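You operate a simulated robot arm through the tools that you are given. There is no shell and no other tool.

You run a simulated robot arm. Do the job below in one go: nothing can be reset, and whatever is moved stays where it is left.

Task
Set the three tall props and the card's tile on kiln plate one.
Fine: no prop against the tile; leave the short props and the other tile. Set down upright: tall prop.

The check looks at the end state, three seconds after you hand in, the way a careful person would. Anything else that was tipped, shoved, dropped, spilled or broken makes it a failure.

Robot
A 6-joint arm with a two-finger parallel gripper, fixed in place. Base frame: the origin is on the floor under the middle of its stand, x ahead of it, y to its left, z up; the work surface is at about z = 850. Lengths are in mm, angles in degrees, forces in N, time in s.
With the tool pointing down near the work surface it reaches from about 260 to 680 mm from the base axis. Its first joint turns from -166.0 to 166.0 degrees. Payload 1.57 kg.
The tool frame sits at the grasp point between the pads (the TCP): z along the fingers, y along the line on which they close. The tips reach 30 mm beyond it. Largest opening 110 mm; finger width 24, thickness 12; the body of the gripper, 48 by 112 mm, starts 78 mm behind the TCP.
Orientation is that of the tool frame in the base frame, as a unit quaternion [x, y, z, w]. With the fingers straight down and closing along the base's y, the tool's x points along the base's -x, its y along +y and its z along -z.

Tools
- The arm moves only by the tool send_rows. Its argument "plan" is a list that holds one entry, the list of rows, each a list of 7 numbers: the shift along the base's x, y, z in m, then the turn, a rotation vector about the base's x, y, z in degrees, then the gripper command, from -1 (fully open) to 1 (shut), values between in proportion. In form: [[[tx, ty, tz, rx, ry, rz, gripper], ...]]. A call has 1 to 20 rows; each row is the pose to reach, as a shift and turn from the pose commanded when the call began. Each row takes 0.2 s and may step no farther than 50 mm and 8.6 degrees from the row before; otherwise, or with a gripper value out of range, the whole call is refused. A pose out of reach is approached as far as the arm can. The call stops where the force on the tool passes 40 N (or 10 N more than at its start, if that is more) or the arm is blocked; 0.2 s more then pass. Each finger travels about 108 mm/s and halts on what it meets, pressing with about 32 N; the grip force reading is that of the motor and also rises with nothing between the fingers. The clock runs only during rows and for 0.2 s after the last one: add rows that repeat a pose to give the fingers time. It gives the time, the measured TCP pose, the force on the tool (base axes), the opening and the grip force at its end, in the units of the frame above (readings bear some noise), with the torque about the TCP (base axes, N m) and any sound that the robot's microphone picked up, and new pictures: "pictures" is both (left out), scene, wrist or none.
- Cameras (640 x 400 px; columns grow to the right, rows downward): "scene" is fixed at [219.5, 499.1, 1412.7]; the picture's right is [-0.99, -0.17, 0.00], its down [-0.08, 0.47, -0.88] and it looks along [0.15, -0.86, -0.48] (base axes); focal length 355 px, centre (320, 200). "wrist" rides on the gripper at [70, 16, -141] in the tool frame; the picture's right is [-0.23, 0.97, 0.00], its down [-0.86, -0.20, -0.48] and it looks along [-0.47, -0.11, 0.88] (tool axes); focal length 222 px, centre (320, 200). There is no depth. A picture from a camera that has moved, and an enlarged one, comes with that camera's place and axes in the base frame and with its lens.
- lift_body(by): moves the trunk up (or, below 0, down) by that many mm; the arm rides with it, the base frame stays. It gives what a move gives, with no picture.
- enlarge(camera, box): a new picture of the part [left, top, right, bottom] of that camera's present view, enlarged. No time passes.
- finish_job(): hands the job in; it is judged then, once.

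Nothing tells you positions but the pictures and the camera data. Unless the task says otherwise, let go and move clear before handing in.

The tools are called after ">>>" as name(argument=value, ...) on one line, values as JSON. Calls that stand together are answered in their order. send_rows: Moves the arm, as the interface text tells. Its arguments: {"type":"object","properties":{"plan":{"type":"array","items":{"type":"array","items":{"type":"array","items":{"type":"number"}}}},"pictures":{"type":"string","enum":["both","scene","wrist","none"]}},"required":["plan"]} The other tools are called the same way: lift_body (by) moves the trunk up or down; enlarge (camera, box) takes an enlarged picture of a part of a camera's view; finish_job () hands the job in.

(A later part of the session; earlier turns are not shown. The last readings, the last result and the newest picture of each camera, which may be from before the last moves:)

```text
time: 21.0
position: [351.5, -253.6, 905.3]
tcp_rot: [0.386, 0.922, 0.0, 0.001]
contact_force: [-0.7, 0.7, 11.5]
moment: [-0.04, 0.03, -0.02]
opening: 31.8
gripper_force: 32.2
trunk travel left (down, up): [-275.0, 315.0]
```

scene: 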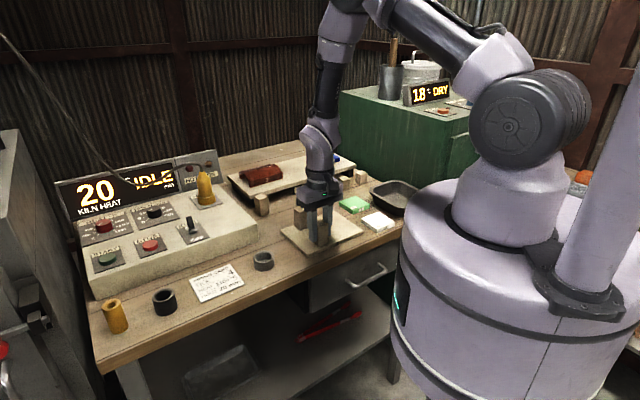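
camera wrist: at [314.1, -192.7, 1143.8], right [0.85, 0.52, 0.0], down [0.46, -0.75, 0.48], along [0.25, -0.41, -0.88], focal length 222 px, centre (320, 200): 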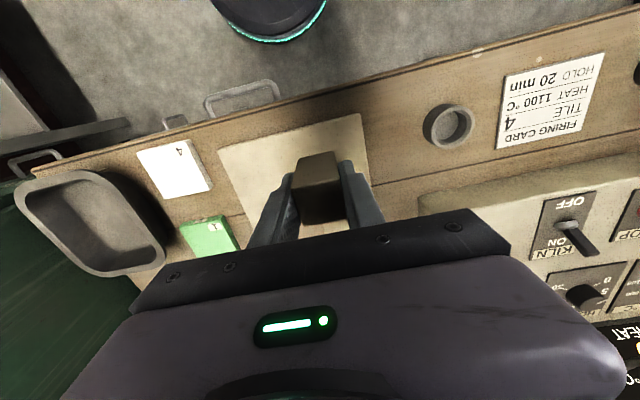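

It's down with light contact (11.5 N). I'll ease off, open and lift clear.

>>> send_rows(plan=[[[0, 0, 0.0004, 0, 0, 0, 1], [0, 0, 0.0004, 0, 0, 0, 0.3], [0, 0, 0.0004, 0, 0, 0, 0.1], [0, 0, 0.0004, 0, 0, 0, 0.1], [0, 0, 0.02, 0, 0, 0, 0.1], [0, 0, 0.05, 0, 0, 0, 0.1], [0, 0, 0.09, 0, 0, 0, 0.1], [0, 0, 0.09, 0, 0, 0, 0.1]]], pictures="both")

>>> enlarge(camera="scene", box=[250, 170, 394, 260])

>>> enlarge(camera="wrist", box=[160, 40, 480, 240])

```text
time: 22.8
position: [351.8, -253.9, 996.0]
tcp_rot: [0.388, 0.922, 0.0, 0.0]
contact_force: [0.1, 0.3, -0.7]
moment: [0.02, 0.0, 0.05]
opening: 49.7
gripper_force: 0.0
trunk travel left (down, up): [-275.0, 315.0]
camera wrist: at [314.0, -192.7, 1135.6], right [0.85, 0.52, 0.0], down [0.46, -0.75, 0.48], along [0.25, -0.41, -0.88], focal length 222 px, centre (320, 200)
```

scene: 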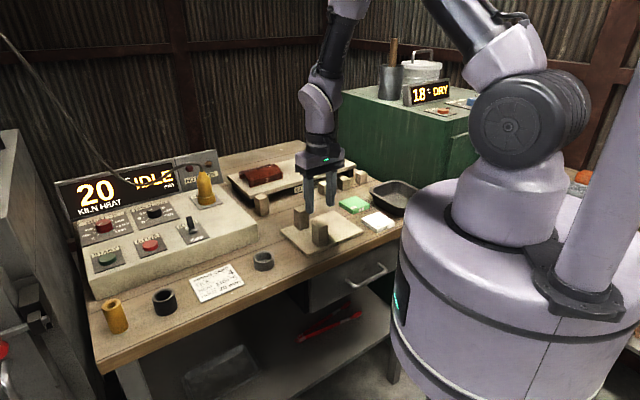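
wrist: 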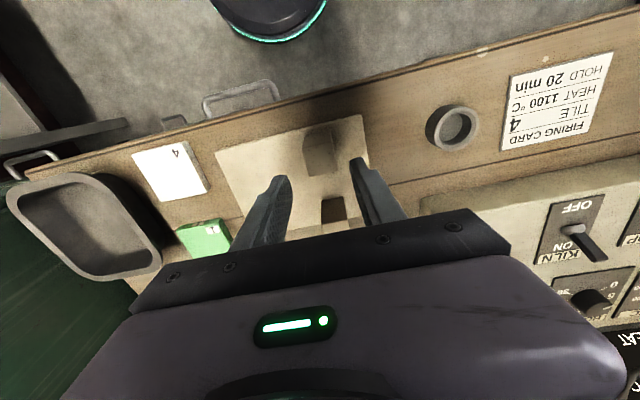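

```text
4.44 times, centred on (322, 215) of scene
camera zoom: at [219.5, 499.1, 1412.7], right [-0.99, -0.17, 0.0], down [-0.08, 0.47, -0.88], along [0.15, -0.86, -0.48], focal length 1576 px, centre (311, 133)
```

zoom: 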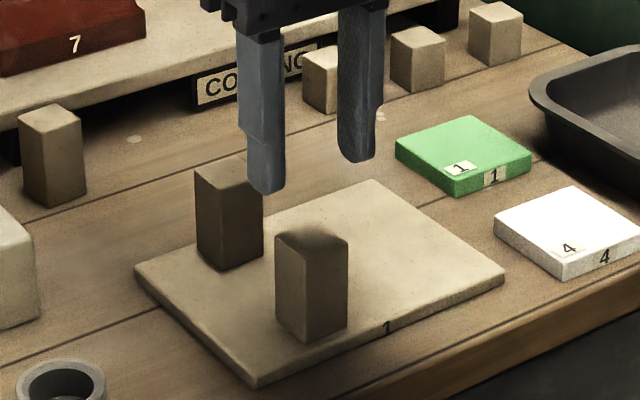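

```text
2.00 times, centred on (320, 140) of wrist
camera zoom: at [314.0, -192.7, 1135.6], right [0.85, 0.52, 0.0], down [0.46, -0.75, 0.48], along [0.25, -0.41, -0.88], focal length 444 px, centre (320, 320)
```

zoom: 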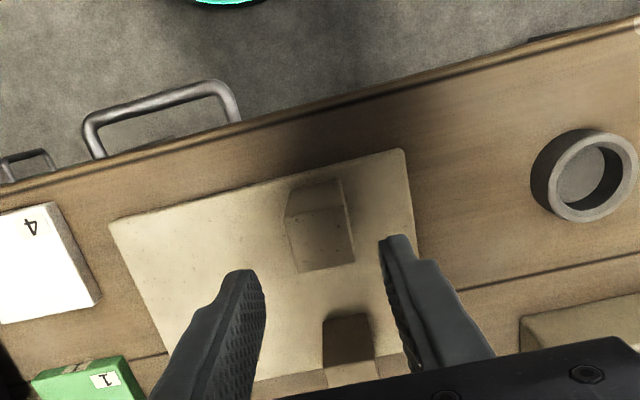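

Two props now stand upright on the plate. Next I'll hover over the last tall prop near (554,-391), which is close to the edge of reach and about 76 mm from the control panel.

>>> send_rows(plan=[[[0.015, -0.01, 0, 0, 0, 0, 0.1], [0.045, -0.0305, 0, 0, 0, 1, 0.1], [0.078, -0.053, 0, 0, 0, 2, 0], [0.111, -0.075, 0, 0, 0, 3, -0.1], [0.144, -0.0975, 0, 0, 0, 3.8, -0.1], [0.177, -0.12, 0, 0, 0, 3.8, -0.1], [0.195, -0.132, 0, 0, 0, 3.8, -0.1], [0.2026, -0.1371, 0, 0, 0, 3.8, -0.1], [0.2026, -0.1371, 0, 0, 0, 3.8, -0.1]]], pictures="both")

>>> enlarge(camera="wrist", box=[220, 100, 412, 220])

>>> enlarge(camera="scene", box=[170, 100, 330, 200])

```text
time: 24.8
position: [553.6, -391.1, 994.3]
tcp_rot: [0.356, 0.935, 0.0, 0.0]
contact_force: [-0.8, 0.0, -0.1]
moment: [0.0, 0.02, 0.01]
opening: 60.4
gripper_force: 0.0
trunk travel left (down, up): [-275.0, 315.0]
camera wrist: at [512.4, -332.7, 1134.4], right [0.82, 0.58, 0.0], down [0.51, -0.72, 0.48], along [0.28, -0.39, -0.88], focal length 222 px, centre (320, 200)
```

scene: 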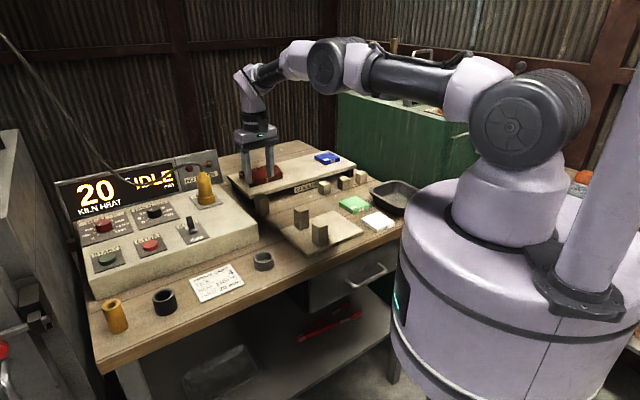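
wrist: 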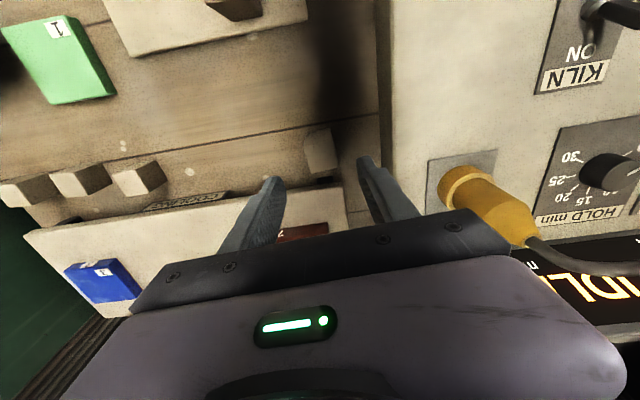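

```text
3.33 times, centred on (316, 160) of wrist
camera zoom: at [512.4, -332.7, 1134.4], right [0.82, 0.58, 0.0], down [0.51, -0.72, 0.48], along [0.28, -0.39, -0.88], focal length 740 px, centre (333, 333)
```

zoom: 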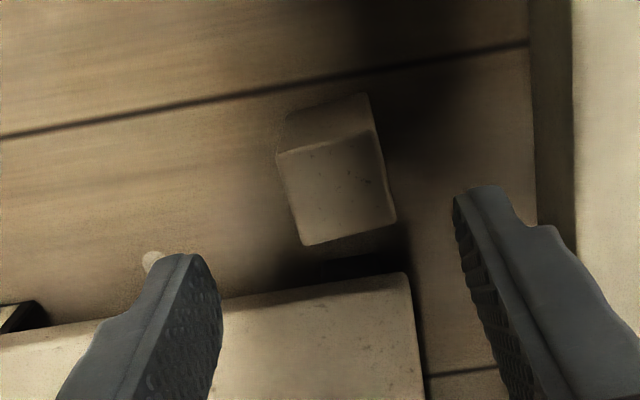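

```text
4.00 times, centred on (250, 150) of scene
camera zoom: at [219.5, 499.1, 1412.7], right [-0.99, -0.17, 0.0], down [-0.08, 0.47, -0.88], along [0.15, -0.86, -0.48], focal length 1418 px, centre (600, 400)
```

zoom: 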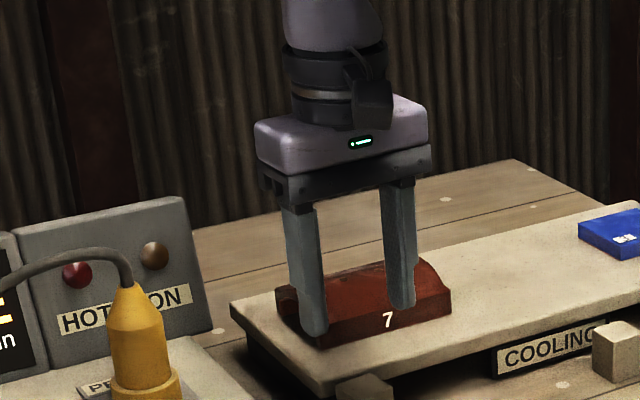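

Centred to about 1 mm, with the panel wall about 72 mm away against a finger reach of 43 mm. I'll lower onto it.

>>> send_rows(plan=[[[0.0007, 0.0008, -0.03, 0, 0, 0, -0.1], [0.0007, 0.0008, -0.06, 0, 0, 0, -0.1], [0.0007, 0.0008, -0.085, 0, 0, 0, -0.1], [0.0007, 0.0008, -0.101, 0, 0, 0, -0.1], [0.0007, 0.0008, -0.101, 0, 0, 0, -0.1], [0.0007, 0.0008, -0.101, 0, 0, 0, -0.1]]], pictures="both")

>>> enlarge(camera="wrist", box=[220, 120, 412, 240])

>>> enlarge(camera="scene", box=[170, 120, 330, 220])

```text
time: 26.2
position: [551.2, -385.8, 894.1]
tcp_rot: [0.356, 0.934, 0.0, 0.0]
contact_force: [-0.8, -0.1, 0.1]
moment: [-0.01, 0.0, 0.03]
opening: 60.7
gripper_force: 0.1
out of reach, approached as far as the arm can: row 4, 5, 6
trunk travel left (down, up): [-275.0, 315.0]
camera wrist: at [508.8, -327.5, 1035.2], right [0.82, 0.58, 0.0], down [0.51, -0.72, 0.48], along [0.28, -0.39, -0.88], focal length 222 px, centre (320, 200)
```

scene: 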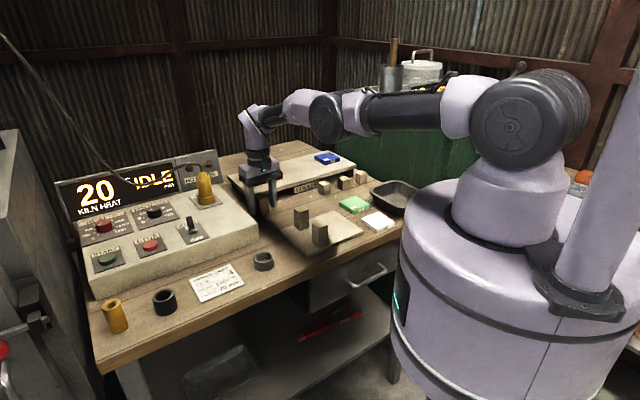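
wrist: 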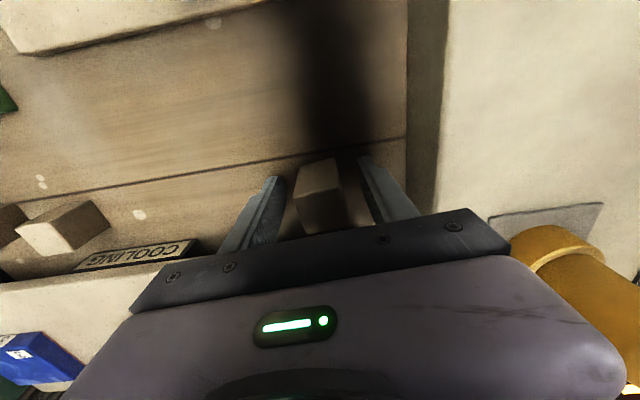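

```text
3.33 times, centred on (316, 180) of wrist
camera zoom: at [508.8, -327.5, 1035.2], right [0.82, 0.58, 0.0], down [0.51, -0.72, 0.48], along [0.28, -0.39, -0.88], focal length 740 px, centre (333, 267)
```

zoom: 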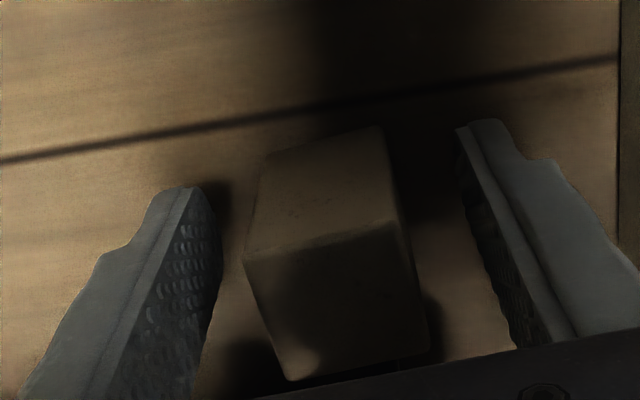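

```text
4.00 times, centred on (250, 170) of scene
camera zoom: at [219.5, 499.1, 1412.7], right [-0.99, -0.17, 0.0], down [-0.08, 0.47, -0.88], along [0.15, -0.86, -0.48], focal length 1418 px, centre (600, 320)
```

zoom: 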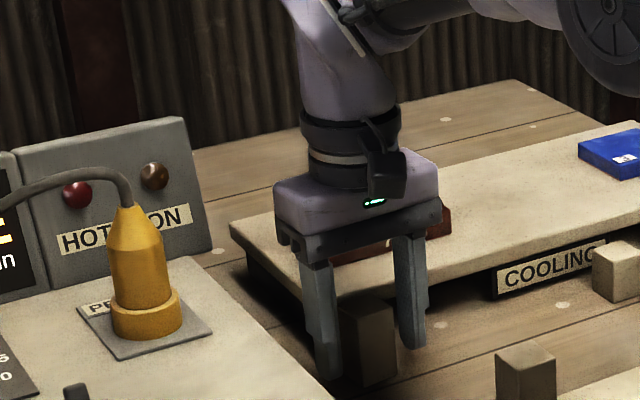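

At this height the arm stops about 6 mm short of the prop's centre, towards the robot. The tool is still vertical, the finger pads overlap about 21 mm of the prop, and it's centred in the closing direction, so the grip is sound. I'll close here.

>>> send_rows(plan=[[[0, 0, 0, 0, 0, 0, 0.3], [0, 0, 0, 0, 0, 0, 1], [0, 0, 0, 0, 0, 0, 1], [0, 0, 0, 0, 0, 0, 1], [0, 0, 0, 0, 0, 0, 1]]], pictures="wrist")

>>> enlarge(camera="wrist", box=[220, 120, 412, 240])

```text
time: 27.4
position: [550.7, -385.7, 894.2]
tcp_rot: [0.356, 0.935, 0.0, 0.001]
contact_force: [-0.4, 0.6, -0.3]
moment: [-0.01, -0.01, -0.04]
opening: 31.7
gripper_force: 32.0
trunk travel left (down, up): [-275.0, 315.0]
camera wrist: at [508.9, -327.5, 1035.3], right [0.82, 0.58, 0.0], down [0.51, -0.72, 0.48], along [0.28, -0.39, -0.88], focal length 222 px, centre (320, 200)
```

wrist: 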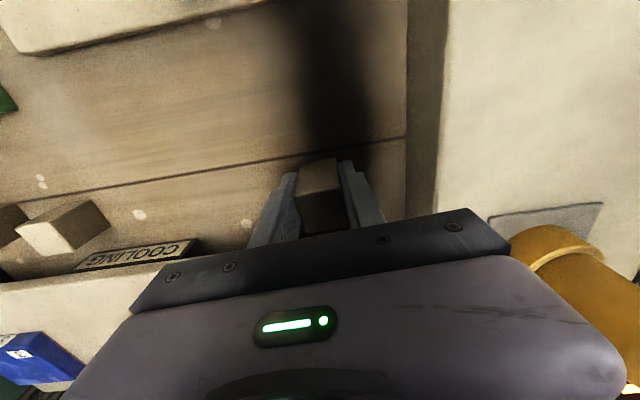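

```text
3.33 times, centred on (316, 180) of wrist
camera zoom: at [508.9, -327.5, 1035.3], right [0.82, 0.58, 0.0], down [0.51, -0.72, 0.48], along [0.28, -0.39, -0.88], focal length 740 px, centre (333, 267)
```

zoom: 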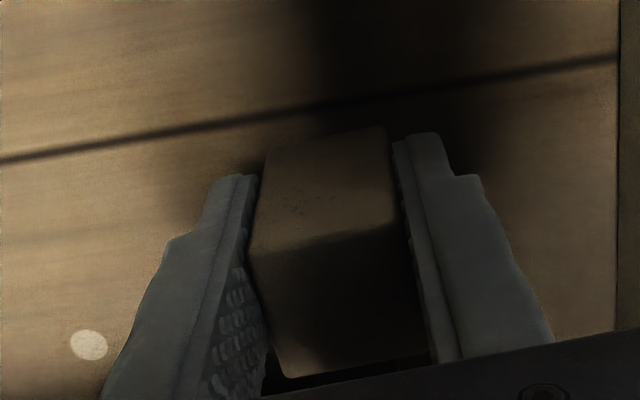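

Gripped at 31.7 mm. I'll lift straight up and read the pose.

>>> send_rows(plan=[[[-0.0046, 0.0046, 0.015, 0, 0, 0, 1], [-0.0046, 0.0046, 0.04, 0, 0, 0, 1], [-0.0046, 0.0046, 0.075, 0, 0, 0, 1], [-0.0046, 0.0046, 0.11, 0, 0, 0, 1], [-0.0046, 0.0046, 0.11, 0, 0, 0, 1]]], pictures="both")

```text
time: 28.6
position: [546.8, -382.7, 1004.4]
tcp_rot: [0.356, 0.935, 0.0, 0.0]
contact_force: [0.2, 0.3, -1.8]
moment: [0.02, 0.04, 0.04]
opening: 31.6
gripper_force: 31.5
trunk travel left (down, up): [-275.0, 315.0]
camera wrist: at [504.7, -322.8, 1145.3], right [0.82, 0.58, 0.0], down [0.51, -0.72, 0.48], along [0.28, -0.39, -0.88], focal length 222 px, centre (320, 200)
```

scene: 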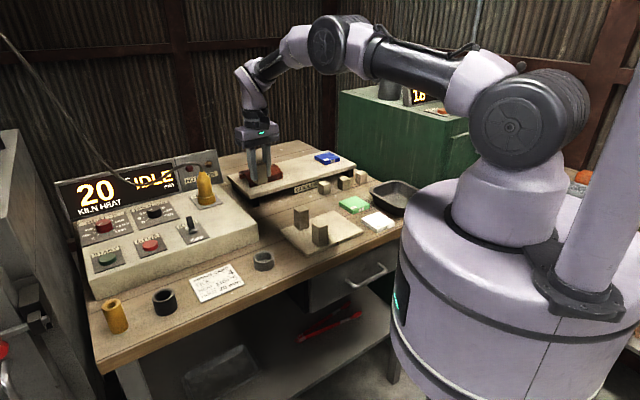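
wrist: 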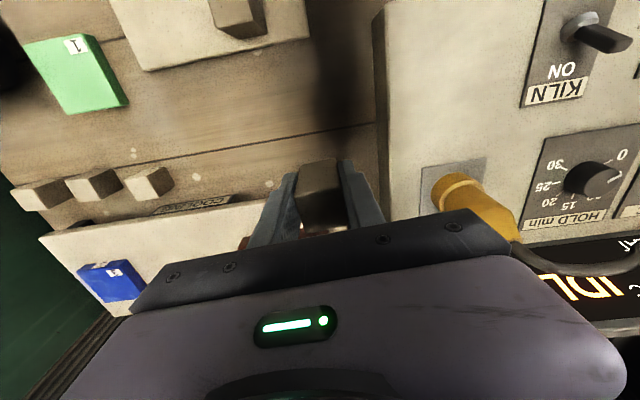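

It lifted cleanly. I'll carry it to the middle of the plate's far end, allowing for the 6 mm grip offset.

>>> send_rows(plan=[[[-0.015, 0.0127, 0, 0, 0, -1, 1], [-0.04, 0.0337, 0, 0, 0, -2, 1], [-0.07, 0.059, 0, 0, 0, -3, 1], [-0.1, 0.0843, 0, 0, 0, -3.8, 1], [-0.128, 0.108, 0, 0, 0, -3.8, 1], [-0.144, 0.1215, 0, 0, 0, -3.8, 1], [-0.144, 0.1215, 0, 0, 0, -3.8, 1], [-0.144, 0.1215, -0.03, 0, 0, -3.8, 1], [-0.144, 0.1215, -0.03, 0, 0, -3.8, 1]]], pictures="both")

>>> enlarge(camera="wrist", box=[160, 20, 480, 220])

>>> enlarge(camera="scene", box=[250, 160, 394, 250])

```text
time: 30.6
position: [401.4, -258.7, 975.9]
tcp_rot: [0.387, 0.922, 0.001, 0.0]
contact_force: [0.3, 0.0, -0.7]
moment: [0.04, 0.03, -0.01]
opening: 31.7
gripper_force: 32.2
trunk travel left (down, up): [-275.0, 315.0]
camera wrist: at [363.9, -199.2, 1115.4], right [0.85, 0.52, 0.0], down [0.46, -0.75, 0.48], along [0.25, -0.41, -0.88], focal length 222 px, centre (320, 200)
```

scene: 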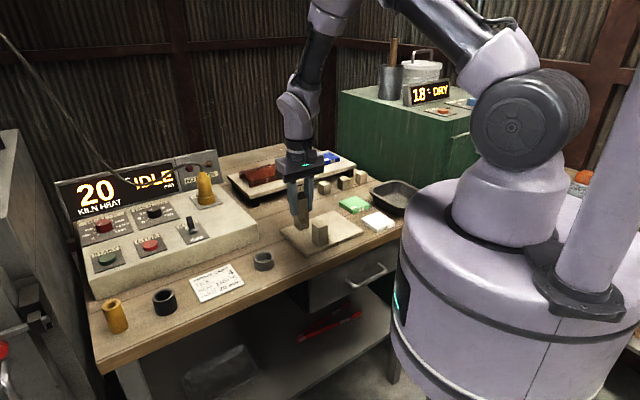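
wrist: 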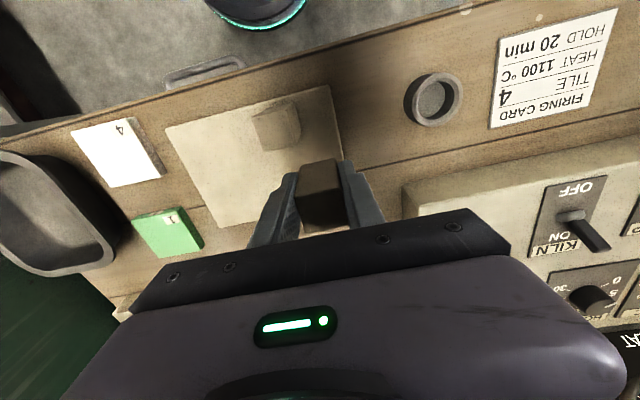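

```text
2.00 times, centred on (320, 120) of wrist
camera zoom: at [363.9, -199.2, 1115.4], right [0.85, 0.52, 0.0], down [0.46, -0.75, 0.48], along [0.25, -0.41, -0.88], focal length 444 px, centre (320, 360)
```

zoom: 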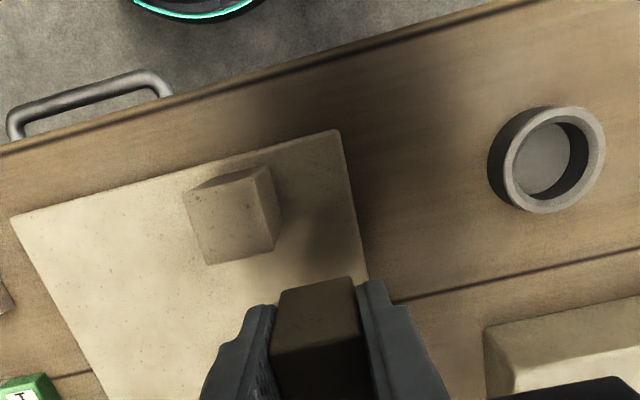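

```text
4.44 times, centred on (322, 205) of scene
camera zoom: at [219.5, 499.1, 1412.7], right [-0.99, -0.17, 0.0], down [-0.08, 0.47, -0.88], along [0.15, -0.86, -0.48], focal length 1576 px, centre (311, 178)
```

zoom: 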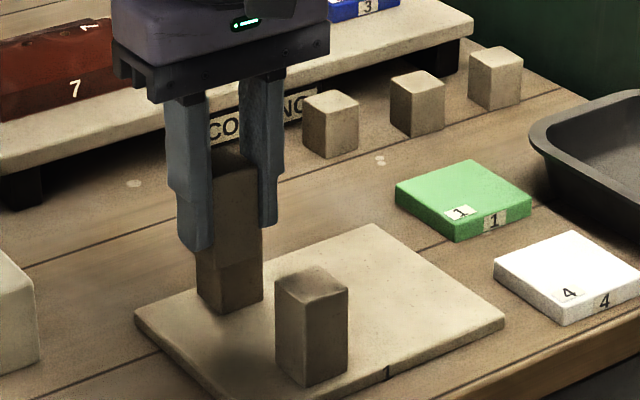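

It's 24 mm from the plate's end edge and centred across the width, clear of both standing props. I'll lower to just above contact, then step down.

>>> send_rows(plan=[[[0, 0, -0.025, 0, 0, 0, 1], [0, 0, -0.045, 0, 0, 0, 1], [0, 0, -0.06, 0, 0, 0, 1], [0, 0, -0.066, 0, 0, 0, 1], [0, 0, -0.066, 0, 0, 0, 1]]], pictures="scene")

>>> send_rows(plan=[[[0, 0, -0.001, 0, 0, 0, 1], [0, 0, -0.001, 0, 0, 0, 1]]], pictures="none")

```text
time: 31.8
position: [402.4, -259.1, 908.5]
tcp_rot: [0.387, 0.922, 0.001, 0.0]
contact_force: [0.4, 0.0, -0.5]
moment: [0.01, 0.01, -0.01]
opening: 31.7
gripper_force: 32.4
trunk travel left (down, up): [-275.0, 315.0]
```

scene: 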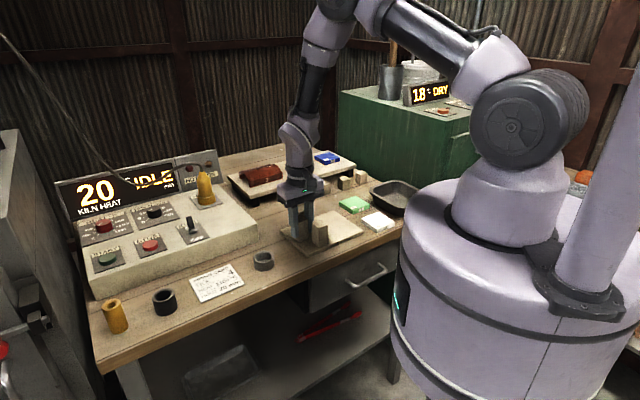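

```text
time: 32.4
position: [400.9, -259.6, 907.3]
tcp_rot: [0.387, 0.922, 0.0, 0.0]
contact_force: [0.4, 0.5, -1.5]
moment: [0.02, 0.0, -0.04]
opening: 31.6
gripper_force: 32.0
trunk travel left (down, up): [-275.0, 315.0]
```

Not touching yet, so another 1 mm down.

>>> send_rows(plan=[[[0, 0, -0.001, 0, 0, 0, 1], [0, 0, -0.001, 0, 0, 0, 1]]], pictures="none")

```text
time: 33.0
position: [402.2, -260.9, 907.1]
tcp_rot: [0.386, 0.923, 0.0, 0.0]
contact_force: [-0.1, 0.3, -1.3]
moment: [0.02, 0.01, -0.02]
opening: 31.2
gripper_force: 32.1
trunk travel left (down, up): [-275.0, 315.0]
```

>>> send_rows(plan=[[[0, 0, -0.0008, 0, 0, 0, 1], [0, 0, -0.0008, 0, 0, 0, 1]]], pictures="none")

```text
time: 33.6
position: [402.6, -260.1, 907.9]
tcp_rot: [0.387, 0.922, -0.001, 0.0]
contact_force: [-0.7, 0.3, 5.8]
moment: [-0.02, -0.01, 0.02]
opening: 31.6
gripper_force: 32.7
trunk travel left (down, up): [-275.0, 315.0]
```

Light contact, so the prop is down on the plate. I'll open and lift clear.

>>> send_rows(plan=[[[0, 0, 0, 0, 0, 0, 0.3], [0, 0, 0, 0, 0, 0, 0.15], [0, 0, 0, 0, 0, 0, 0.15], [0, 0, 0.02, 0, 0, 0, 0.15], [0, 0, 0.05, 0, 0, 0, 0.15], [0, 0, 0.09, 0, 0, 0, 0.15], [0, 0, 0.13, 0, 0, 0, 0.15], [0, 0, 0.13, 0, 0, 0, 0.15]]], pictures="both")

>>> enlarge(camera="scene", box=[250, 170, 410, 270])

>>> enlarge(camera="wrist", box=[160, 40, 480, 240])

```text
time: 35.4
position: [401.6, -260.9, 1036.2]
tcp_rot: [0.387, 0.922, -0.001, 0.0]
contact_force: [0.2, 0.8, -0.4]
moment: [-0.03, 0.0, 0.02]
opening: 46.8
gripper_force: 0.0
trunk travel left (down, up): [-275.0, 315.0]
camera wrist: at [364.3, -199.4, 1177.1], right [0.85, 0.52, 0.0], down [0.46, -0.75, 0.48], along [0.25, -0.41, -0.88], focal length 222 px, centre (320, 200)
```

scene: 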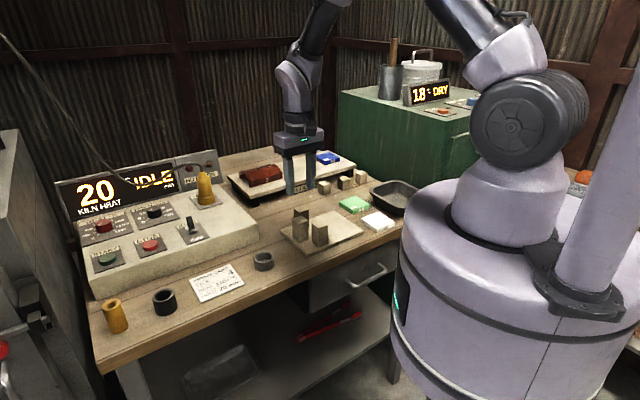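
wrist: 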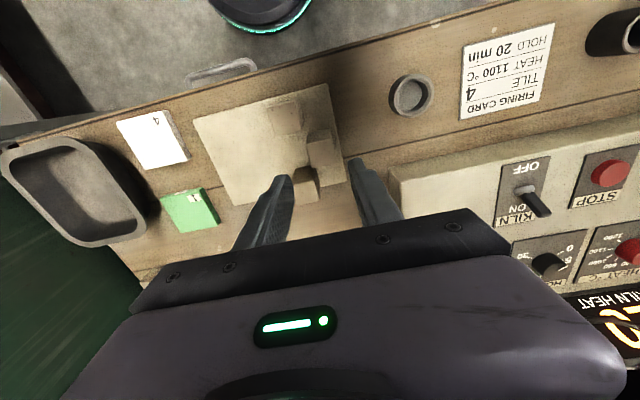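

```text
4.00 times, centred on (330, 220) of scene
camera zoom: at [219.5, 499.1, 1412.7], right [-0.99, -0.17, 0.0], down [-0.08, 0.47, -0.88], along [0.15, -0.86, -0.48], focal length 1418 px, centre (280, 120)
```

zoom: 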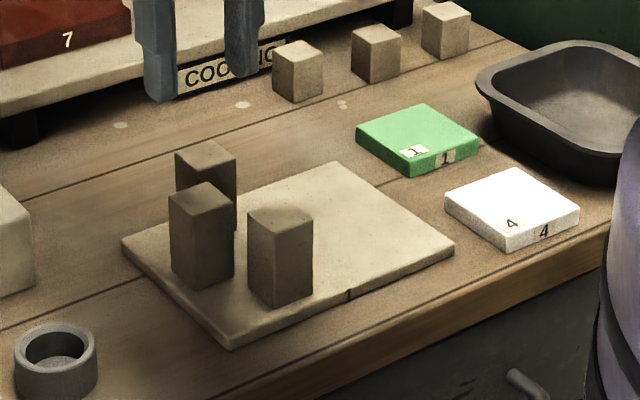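

```text
2.00 times, centred on (320, 140) of wrist
camera zoom: at [364.3, -199.4, 1177.1], right [0.85, 0.52, 0.0], down [0.46, -0.75, 0.48], along [0.25, -0.41, -0.88], focal length 444 px, centre (320, 320)
```

zoom: 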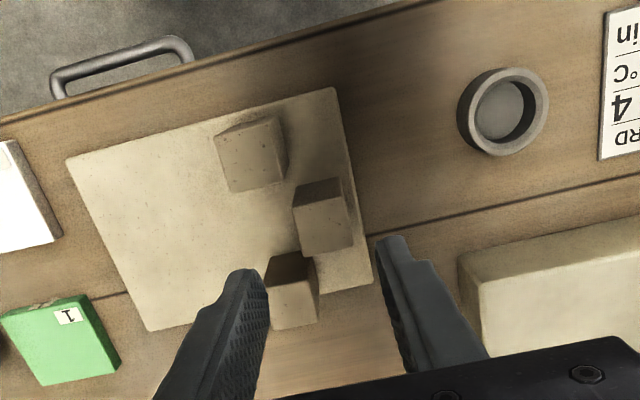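

All three tall props stand upright on the plate. Now the tile: I'll turn the gripper to close across its free sides (front and back) and hover over it near (204,-388).

>>> send_rows(plan=[[[-0.0165, -0.0106, 0.01, 0, 0, 7.42, 0.1], [-0.0329, -0.0212, 0.02, 0, 0, 14.83, 0], [-0.0494, -0.0318, 0.02, 0, 0, 22.25, -0.2], [-0.0658, -0.0424, 0.02, 0, 0, 29.67, -0.4], [-0.0823, -0.053, 0.02, 0, 0, 37.08, -0.6], [-0.0987, -0.0636, 0.02, 0, 0, 44.5, -0.745], [-0.1152, -0.0742, 0.02, 0, 0, 51.9, -0.745], [-0.1316, -0.0848, 0.02, 0, 0, 59.3, -0.745], [-0.1481, -0.0954, 0.02, 0, 0, 66.75, -0.745], [-0.1645, -0.106, 0.02, 0, 0, 74.2, -0.745], [-0.181, -0.1166, 0.02, 0, 0, 81.6, -0.745], [-0.1974, -0.1272, 0.02, 0, 0, 89, -0.745], [-0.1974, -0.1272, 0, 0, 0, 89, -0.745], [-0.1974, -0.1272, 0, 0, 0, 89, -0.745]]], pictures="both")

>>> enlarge(camera="wrist", box=[200, 60, 440, 210])

>>> enlarge(camera="scene", box=[270, 120, 430, 220])

```text
time: 38.4
position: [204.4, -386.7, 1036.5]
tcp_rot: [-0.372, 0.928, 0.0, -0.001]
contact_force: [-0.1, 0.0, 0.5]
moment: [0.01, 0.02, -0.01]
opening: 95.9
gripper_force: 0.0
trunk travel left (down, up): [-275.0, 315.0]
camera wrist: at [142.3, -423.1, 1176.7], right [-0.51, 0.86, 0.0], down [0.76, 0.44, 0.48], along [0.41, 0.24, -0.88], focal length 222 px, centre (320, 200)
```

scene: 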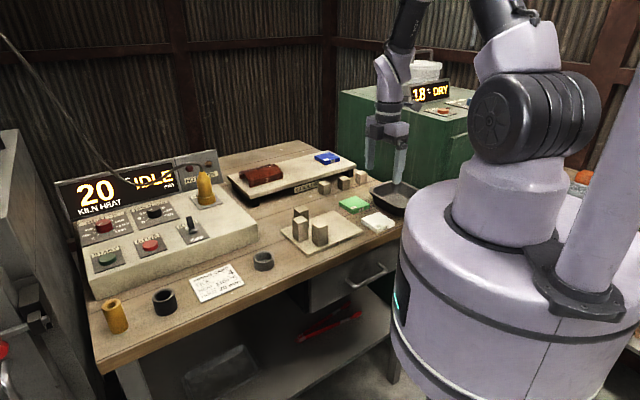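
wrist: 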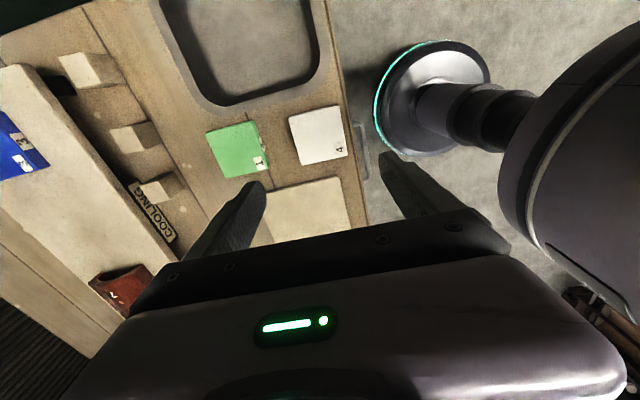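

```text
2.67 times, centred on (320, 135) of wrist
camera zoom: at [142.3, -423.1, 1176.7], right [-0.51, 0.86, 0.0], down [0.76, 0.44, 0.48], along [0.41, 0.24, -0.88], focal length 592 px, centre (320, 373)
```

zoom: 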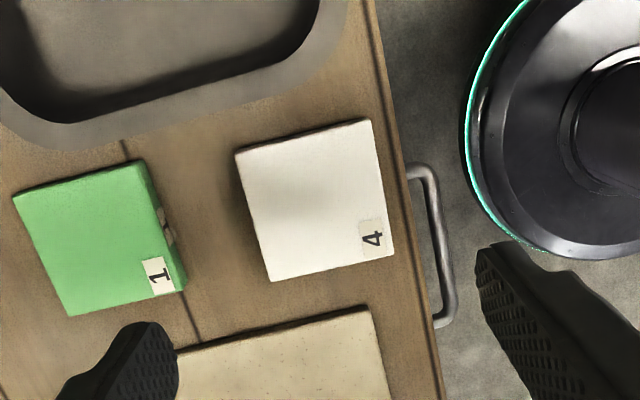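

```text
4.00 times, centred on (350, 170) of scene
camera zoom: at [219.5, 499.1, 1412.7], right [-0.99, -0.17, 0.0], down [-0.08, 0.47, -0.88], along [0.15, -0.86, -0.48], focal length 1418 px, centre (200, 320)
```

zoom: 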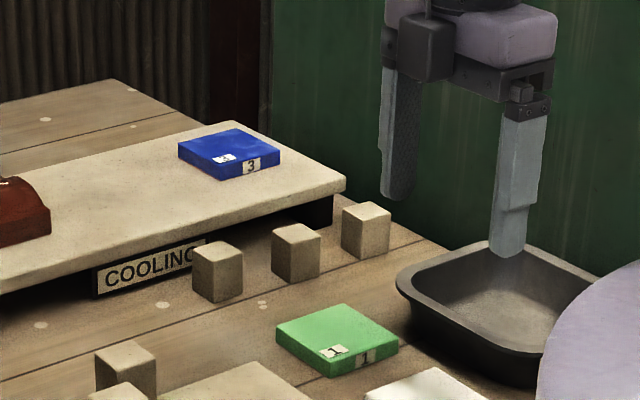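

The tile is about 70 mm square, nearly square to the gripper and 2 mm off centre. I'll correct that and lower over it, with the fingers along its front and back sides.

>>> send_rows(plan=[[[0.0004, -0.002, -0.045, 0, 0, 0, -0.68], [0.0004, -0.002, -0.09, 0, 0, 0, -0.68], [0.0004, -0.002, -0.125, 0, 0, 0, -0.68], [0.0004, -0.002, -0.142, 0, 0, 0, -0.68], [0.0004, -0.002, -0.149, 0, 0, 0, -0.68], [0.0004, -0.002, -0.149, 0, 0, 0, -0.68]]], pictures="both")

>>> enlarge(camera="wrist", box=[200, 80, 440, 230])

>>> enlarge(camera="scene", box=[310, 160, 438, 240])

```text
time: 39.8
position: [205.2, -389.1, 887.7]
tcp_rot: [-0.37, 0.929, 0.0, 0.0]
contact_force: [0.2, 0.0, 0.1]
moment: [0.04, -0.02, -0.02]
opening: 92.4
gripper_force: 0.1
trunk travel left (down, up): [-275.0, 315.0]
camera wrist: at [143.3, -425.2, 1027.8], right [-0.51, 0.86, 0.0], down [0.76, 0.44, 0.48], along [0.41, 0.24, -0.88], focal length 222 px, centre (320, 200)
```

scene: 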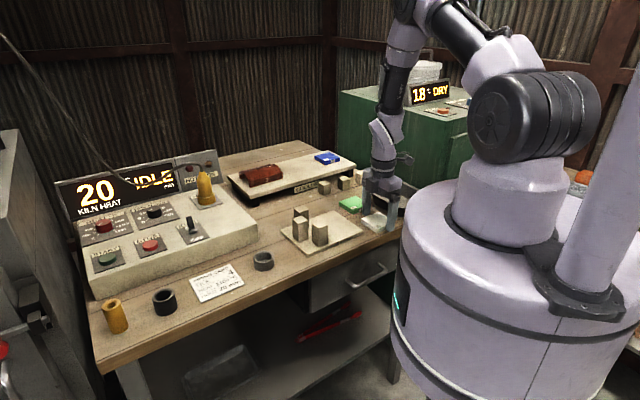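
wrist: 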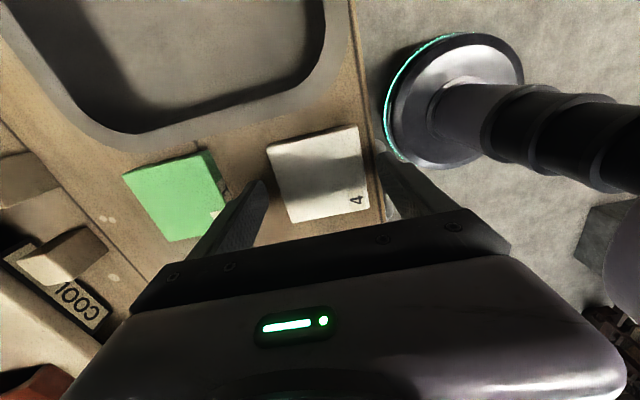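

```text
2.67 times, centred on (320, 155) of wrist
camera zoom: at [143.3, -425.2, 1027.8], right [-0.51, 0.86, 0.0], down [0.76, 0.44, 0.48], along [0.41, 0.24, -0.88], focal length 592 px, centre (320, 320)
```

zoom: 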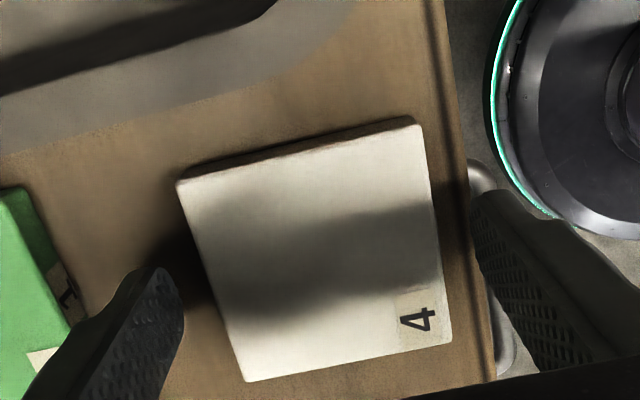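

```text
5.00 times, centred on (374, 200) of scene
camera zoom: at [219.5, 499.1, 1412.7], right [-0.99, -0.17, 0.0], down [-0.08, 0.47, -0.88], along [0.15, -0.86, -0.48], focal length 1773 px, centre (50, 200)
```

zoom: 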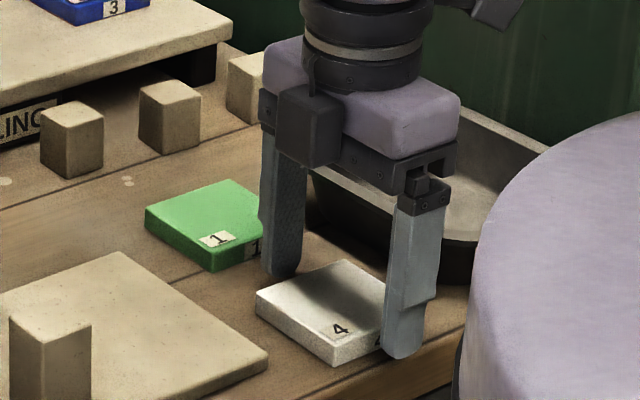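

The tile is centred between the fingers, with room to the green tile and the tray. I'll go down another 3 mm for a better hold, then close.

>>> send_rows(plan=[[[0, 0, -0.0015, 0, 0, 0, -0.68], [0, 0, -0.003, 0, 0, 0, -0.68], [0, 0, -0.003, 0, 0, 0, -0.68]]], pictures="none")

>>> send_rows(plan=[[[0, 0, 0, 0, 0, 0, -0.45], [0, 0, 0, 0, 0, 0, -0.3], [0, 0, 0, 0, 0, 0, 0], [0, 0, 0, 0, 0, 0, 0.3], [0, 0, 0, 0, 0, 0, 1], [0, 0, 0, 0, 0, 0, 1]]], pictures="both")

>>> enlarge(camera="wrist", box=[200, 80, 440, 230])

>>> enlarge(camera="scene", box=[310, 160, 438, 240])

```text
time: 40.6
position: [204.2, -388.9, 883.1]
tcp_rot: [-0.371, 0.929, 0.0, 0.001]
contact_force: [0.3, -0.9, 1.0]
moment: [-0.01, 0.01, -0.01]
opening: 92.5
gripper_force: 0.0
trunk travel left (down, up): [-275.0, 315.0]
```

```text
time: 42.0
position: [205.4, -388.9, 883.9]
tcp_rot: [-0.371, 0.929, 0.0, 0.0]
contact_force: [-0.5, 1.4, 0.2]
moment: [0.05, 0.04, 0.01]
opening: 69.4
gripper_force: 32.7
trunk travel left (down, up): [-275.0, 315.0]
camera wrist: at [143.0, -425.2, 1025.1], right [-0.51, 0.86, 0.0], down [0.76, 0.44, 0.48], along [0.41, 0.24, -0.88], focal length 222 px, centre (320, 200)
```

scene: 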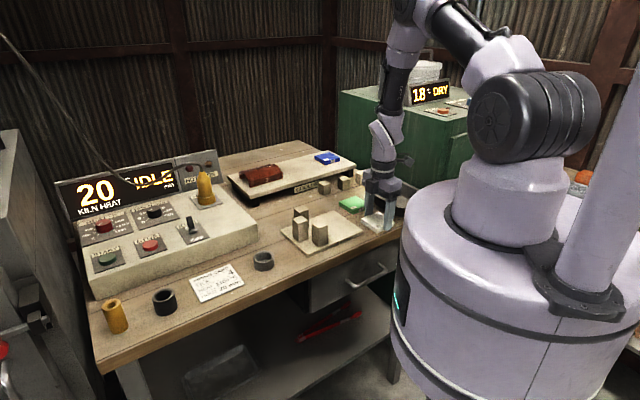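
wrist: 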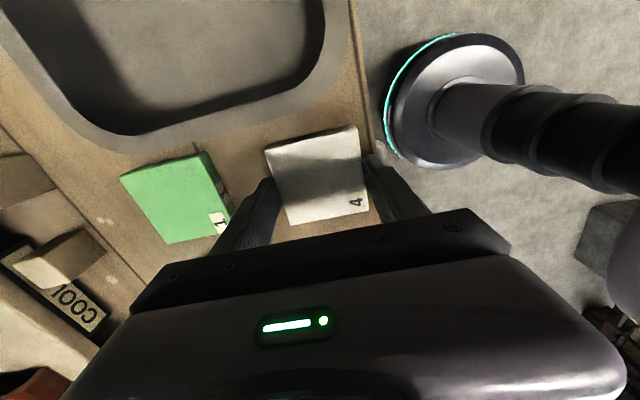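

```text
2.67 times, centred on (320, 155) of wrist
camera zoom: at [143.0, -425.2, 1025.1], right [-0.51, 0.86, 0.0], down [0.76, 0.44, 0.48], along [0.41, 0.24, -0.88], focal length 592 px, centre (320, 320)
```

zoom: 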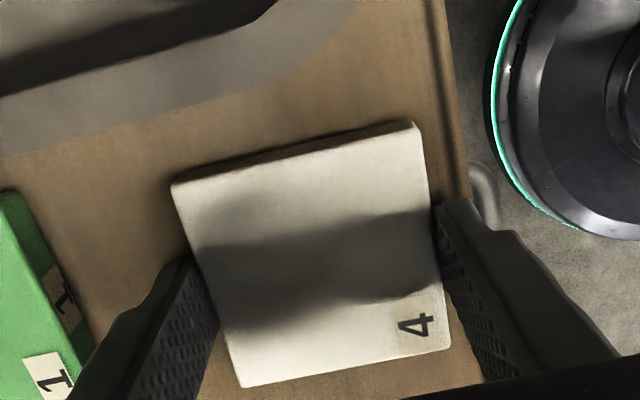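

```text
5.00 times, centred on (374, 200) of scene
camera zoom: at [219.5, 499.1, 1412.7], right [-0.99, -0.17, 0.0], down [-0.08, 0.47, -0.88], along [0.15, -0.86, -0.48], focal length 1773 px, centre (50, 200)
```

zoom: 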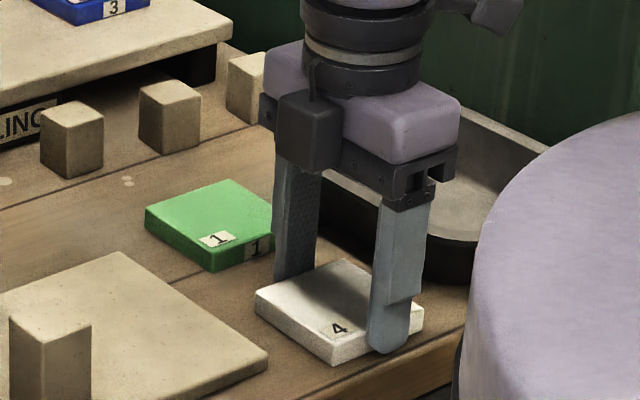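

Tile gripped at about 69 mm. I'll lift it 60 mm and check the hold before moving across.

>>> send_rows(plan=[[[0, 0, 0.01, 0, 0, 0, 1], [0, 0, 0.025, 0, 0, 0, 1], [0, 0, 0.045, 0, 0, 0, 1], [0, 0, 0.06, 0, 0, 0, 1], [0, 0, 0.06, 0, 0, 0, 1]]], pictures="both")

>>> enlarge(camera="scene", box=[310, 150, 438, 230])

```text
time: 43.2
position: [205.5, -389.9, 943.3]
tcp_rot: [-0.371, 0.929, 0.0, 0.0]
contact_force: [-0.4, 0.1, -1.3]
moment: [0.0, 0.01, 0.02]
opening: 69.4
gripper_force: 32.0
trunk travel left (down, up): [-275.0, 315.0]
camera wrist: at [143.4, -425.0, 1084.9], right [-0.51, 0.86, 0.0], down [0.76, 0.44, 0.48], along [0.41, 0.24, -0.88], focal length 222 px, centre (320, 200)
```

scene: 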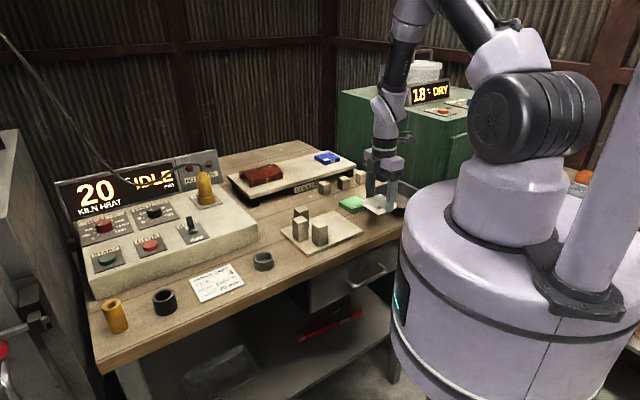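
wrist: 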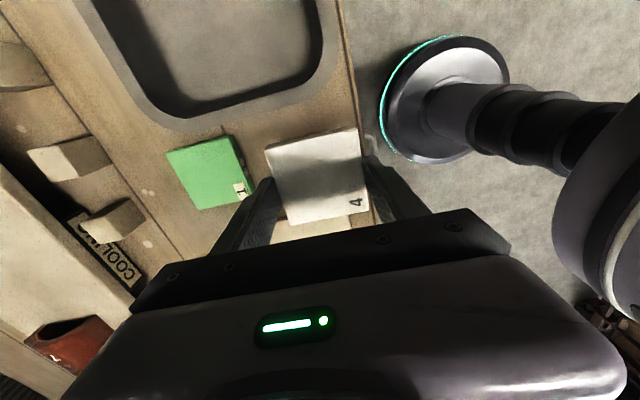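

```text
5.00 times, centred on (374, 190) of scene
camera zoom: at [219.5, 499.1, 1412.7], right [-0.99, -0.17, 0.0], down [-0.08, 0.47, -0.88], along [0.15, -0.86, -0.48], focal length 1773 px, centre (50, 250)
```

zoom: 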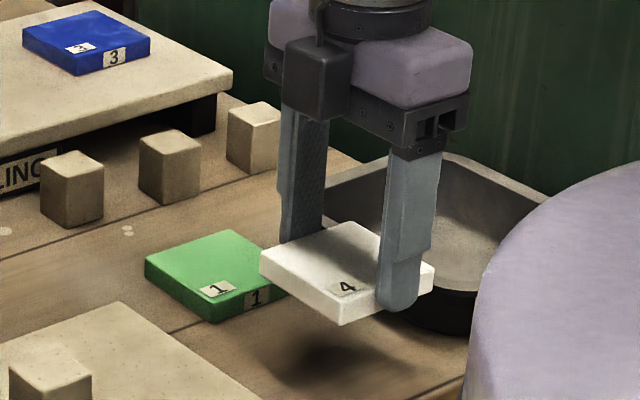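

The tile is held level. I'll carry it over the plate's near end, clear of the props.

>>> send_rows(plan=[[[0.01, 0.0035, 0, 0, 0, 0.2, 1], [0.035, 0.0121, 0, 0, 0, 0.5, 1], [0.065, 0.0225, 0, 0, 0, 0.9, 1], [0.093, 0.0323, 0, 0, 0, 0.9, 1], [0.109, 0.0378, 0, 0, 0, 0.9, 1], [0.1156, 0.0401, 0, 0, 0, 0.9, 1], [0.1156, 0.0401, 0, 0, 0, 0.9, 1]]], pictures="both")

>>> enlarge(camera="wrist", box=[200, 60, 440, 210])

>>> enlarge(camera="scene", box=[260, 160, 404, 250])

```text
time: 44.8
position: [321.1, -349.8, 944.4]
tcp_rot: [-0.378, 0.926, 0.0, 0.0]
contact_force: [-0.5, 0.7, -1.6]
moment: [0.02, -0.01, -0.01]
opening: 69.2
gripper_force: 32.2
trunk travel left (down, up): [-275.0, 315.0]
camera wrist: at [259.3, -386.3, 1084.5], right [-0.52, 0.85, 0.0], down [0.75, 0.46, 0.48], along [0.41, 0.25, -0.88], focal length 222 px, centre (320, 200)
```

scene: 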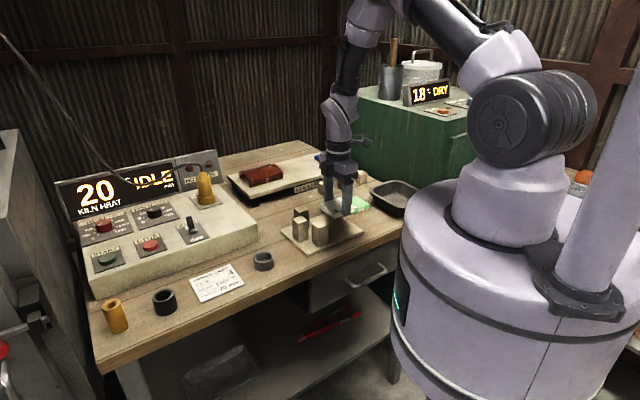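
wrist: 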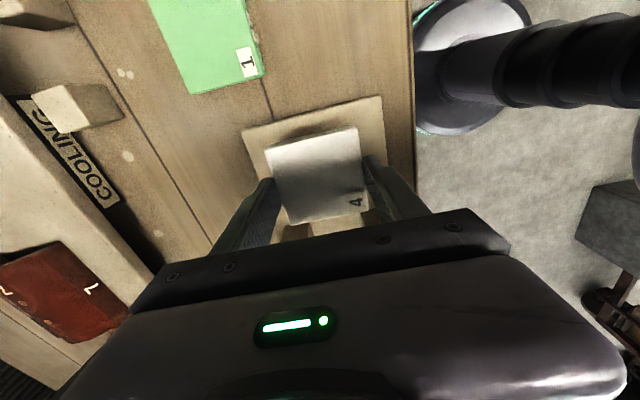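

```text
2.67 times, centred on (320, 135) of wrist
camera zoom: at [259.3, -386.3, 1084.5], right [-0.52, 0.85, 0.0], down [0.75, 0.46, 0.48], along [0.41, 0.25, -0.88], focal length 592 px, centre (320, 373)
```

zoom: 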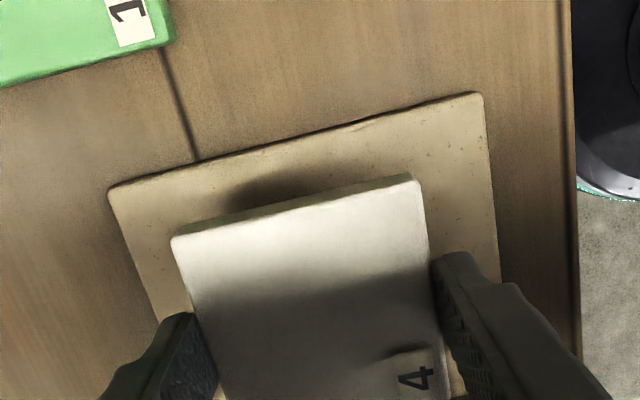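

```text
4.44 times, centred on (332, 205) of scene
camera zoom: at [219.5, 499.1, 1412.7], right [-0.99, -0.17, 0.0], down [-0.08, 0.47, -0.88], along [0.15, -0.86, -0.48], focal length 1576 px, centre (267, 178)
```

zoom: 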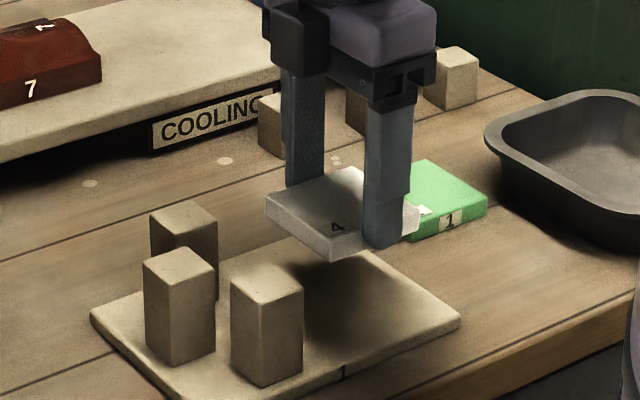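

The tile sits 9 mm inside the plate's end edge, centred across the width and about 35 mm from the nearest prop. I'll lower to just above the plate.

>>> send_rows(plan=[[[0, 0, -0.02, 0, 0, 0, 1], [0, 0, -0.035, 0, 0, 0, 1], [0, 0, -0.043, 0, 0, 0, 1], [0, 0, -0.046, 0, 0, 0, 1], [0, 0, -0.046, 0, 0, 0, 1]]], pictures="scene")

>>> send_rows(plan=[[[0, 0, -0.001, 0, 0, 0, 1], [0, 0, -0.001, 0, 0, 0, 1]]], pictures="none")

```text
time: 46.0
position: [320.6, -348.6, 898.4]
tcp_rot: [-0.378, 0.926, 0.0, 0.0]
contact_force: [0.7, -0.1, -1.9]
moment: [0.0, 0.02, -0.02]
opening: 69.2
gripper_force: 32.1
trunk travel left (down, up): [-275.0, 315.0]
```

scene: 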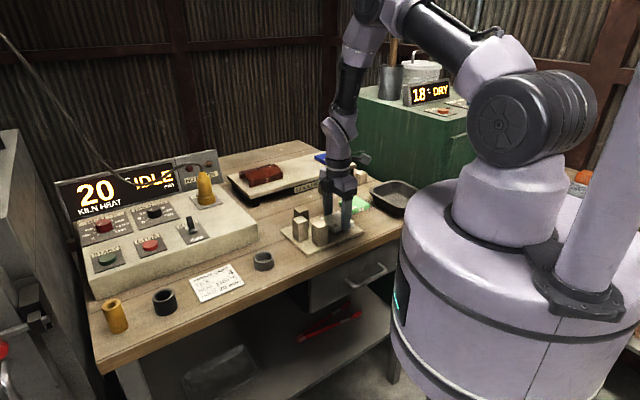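

```text
time: 46.6
position: [320.6, -348.9, 897.5]
tcp_rot: [-0.378, 0.926, 0.0, 0.0]
contact_force: [-0.5, 0.3, -1.2]
moment: [0.0, 0.02, 0.0]
opening: 69.5
gripper_force: 32.4
trunk travel left (down, up): [-275.0, 315.0]
```

Still hanging free. I'll step down another millimetre.

>>> send_rows(plan=[[[0, 0, -0.001, 0, 0, 0, 1], [0, 0, -0.001, 0, 0, 0, 1]]], pictures="none")

```text
time: 47.2
position: [322.0, -348.7, 895.8]
tcp_rot: [-0.377, 0.926, 0.0, 0.001]
contact_force: [0.8, -0.6, -0.9]
moment: [0.01, 0.01, -0.01]
opening: 69.3
gripper_force: 31.5
trunk travel left (down, up): [-275.0, 315.0]
```

>>> send_rows(plan=[[[0, 0, -0.0008, 0, 0, 0, 1], [0, 0, -0.0008, 0, 0, 0, 1]]], pictures="none")

```text
time: 47.8
position: [320.9, -349.2, 897.1]
tcp_rot: [-0.378, 0.926, -0.001, 0.001]
contact_force: [1.2, 0.0, 15.4]
moment: [0.27, 0.13, -0.04]
opening: 69.3
gripper_force: 32.2
trunk travel left (down, up): [-275.0, 315.0]
```

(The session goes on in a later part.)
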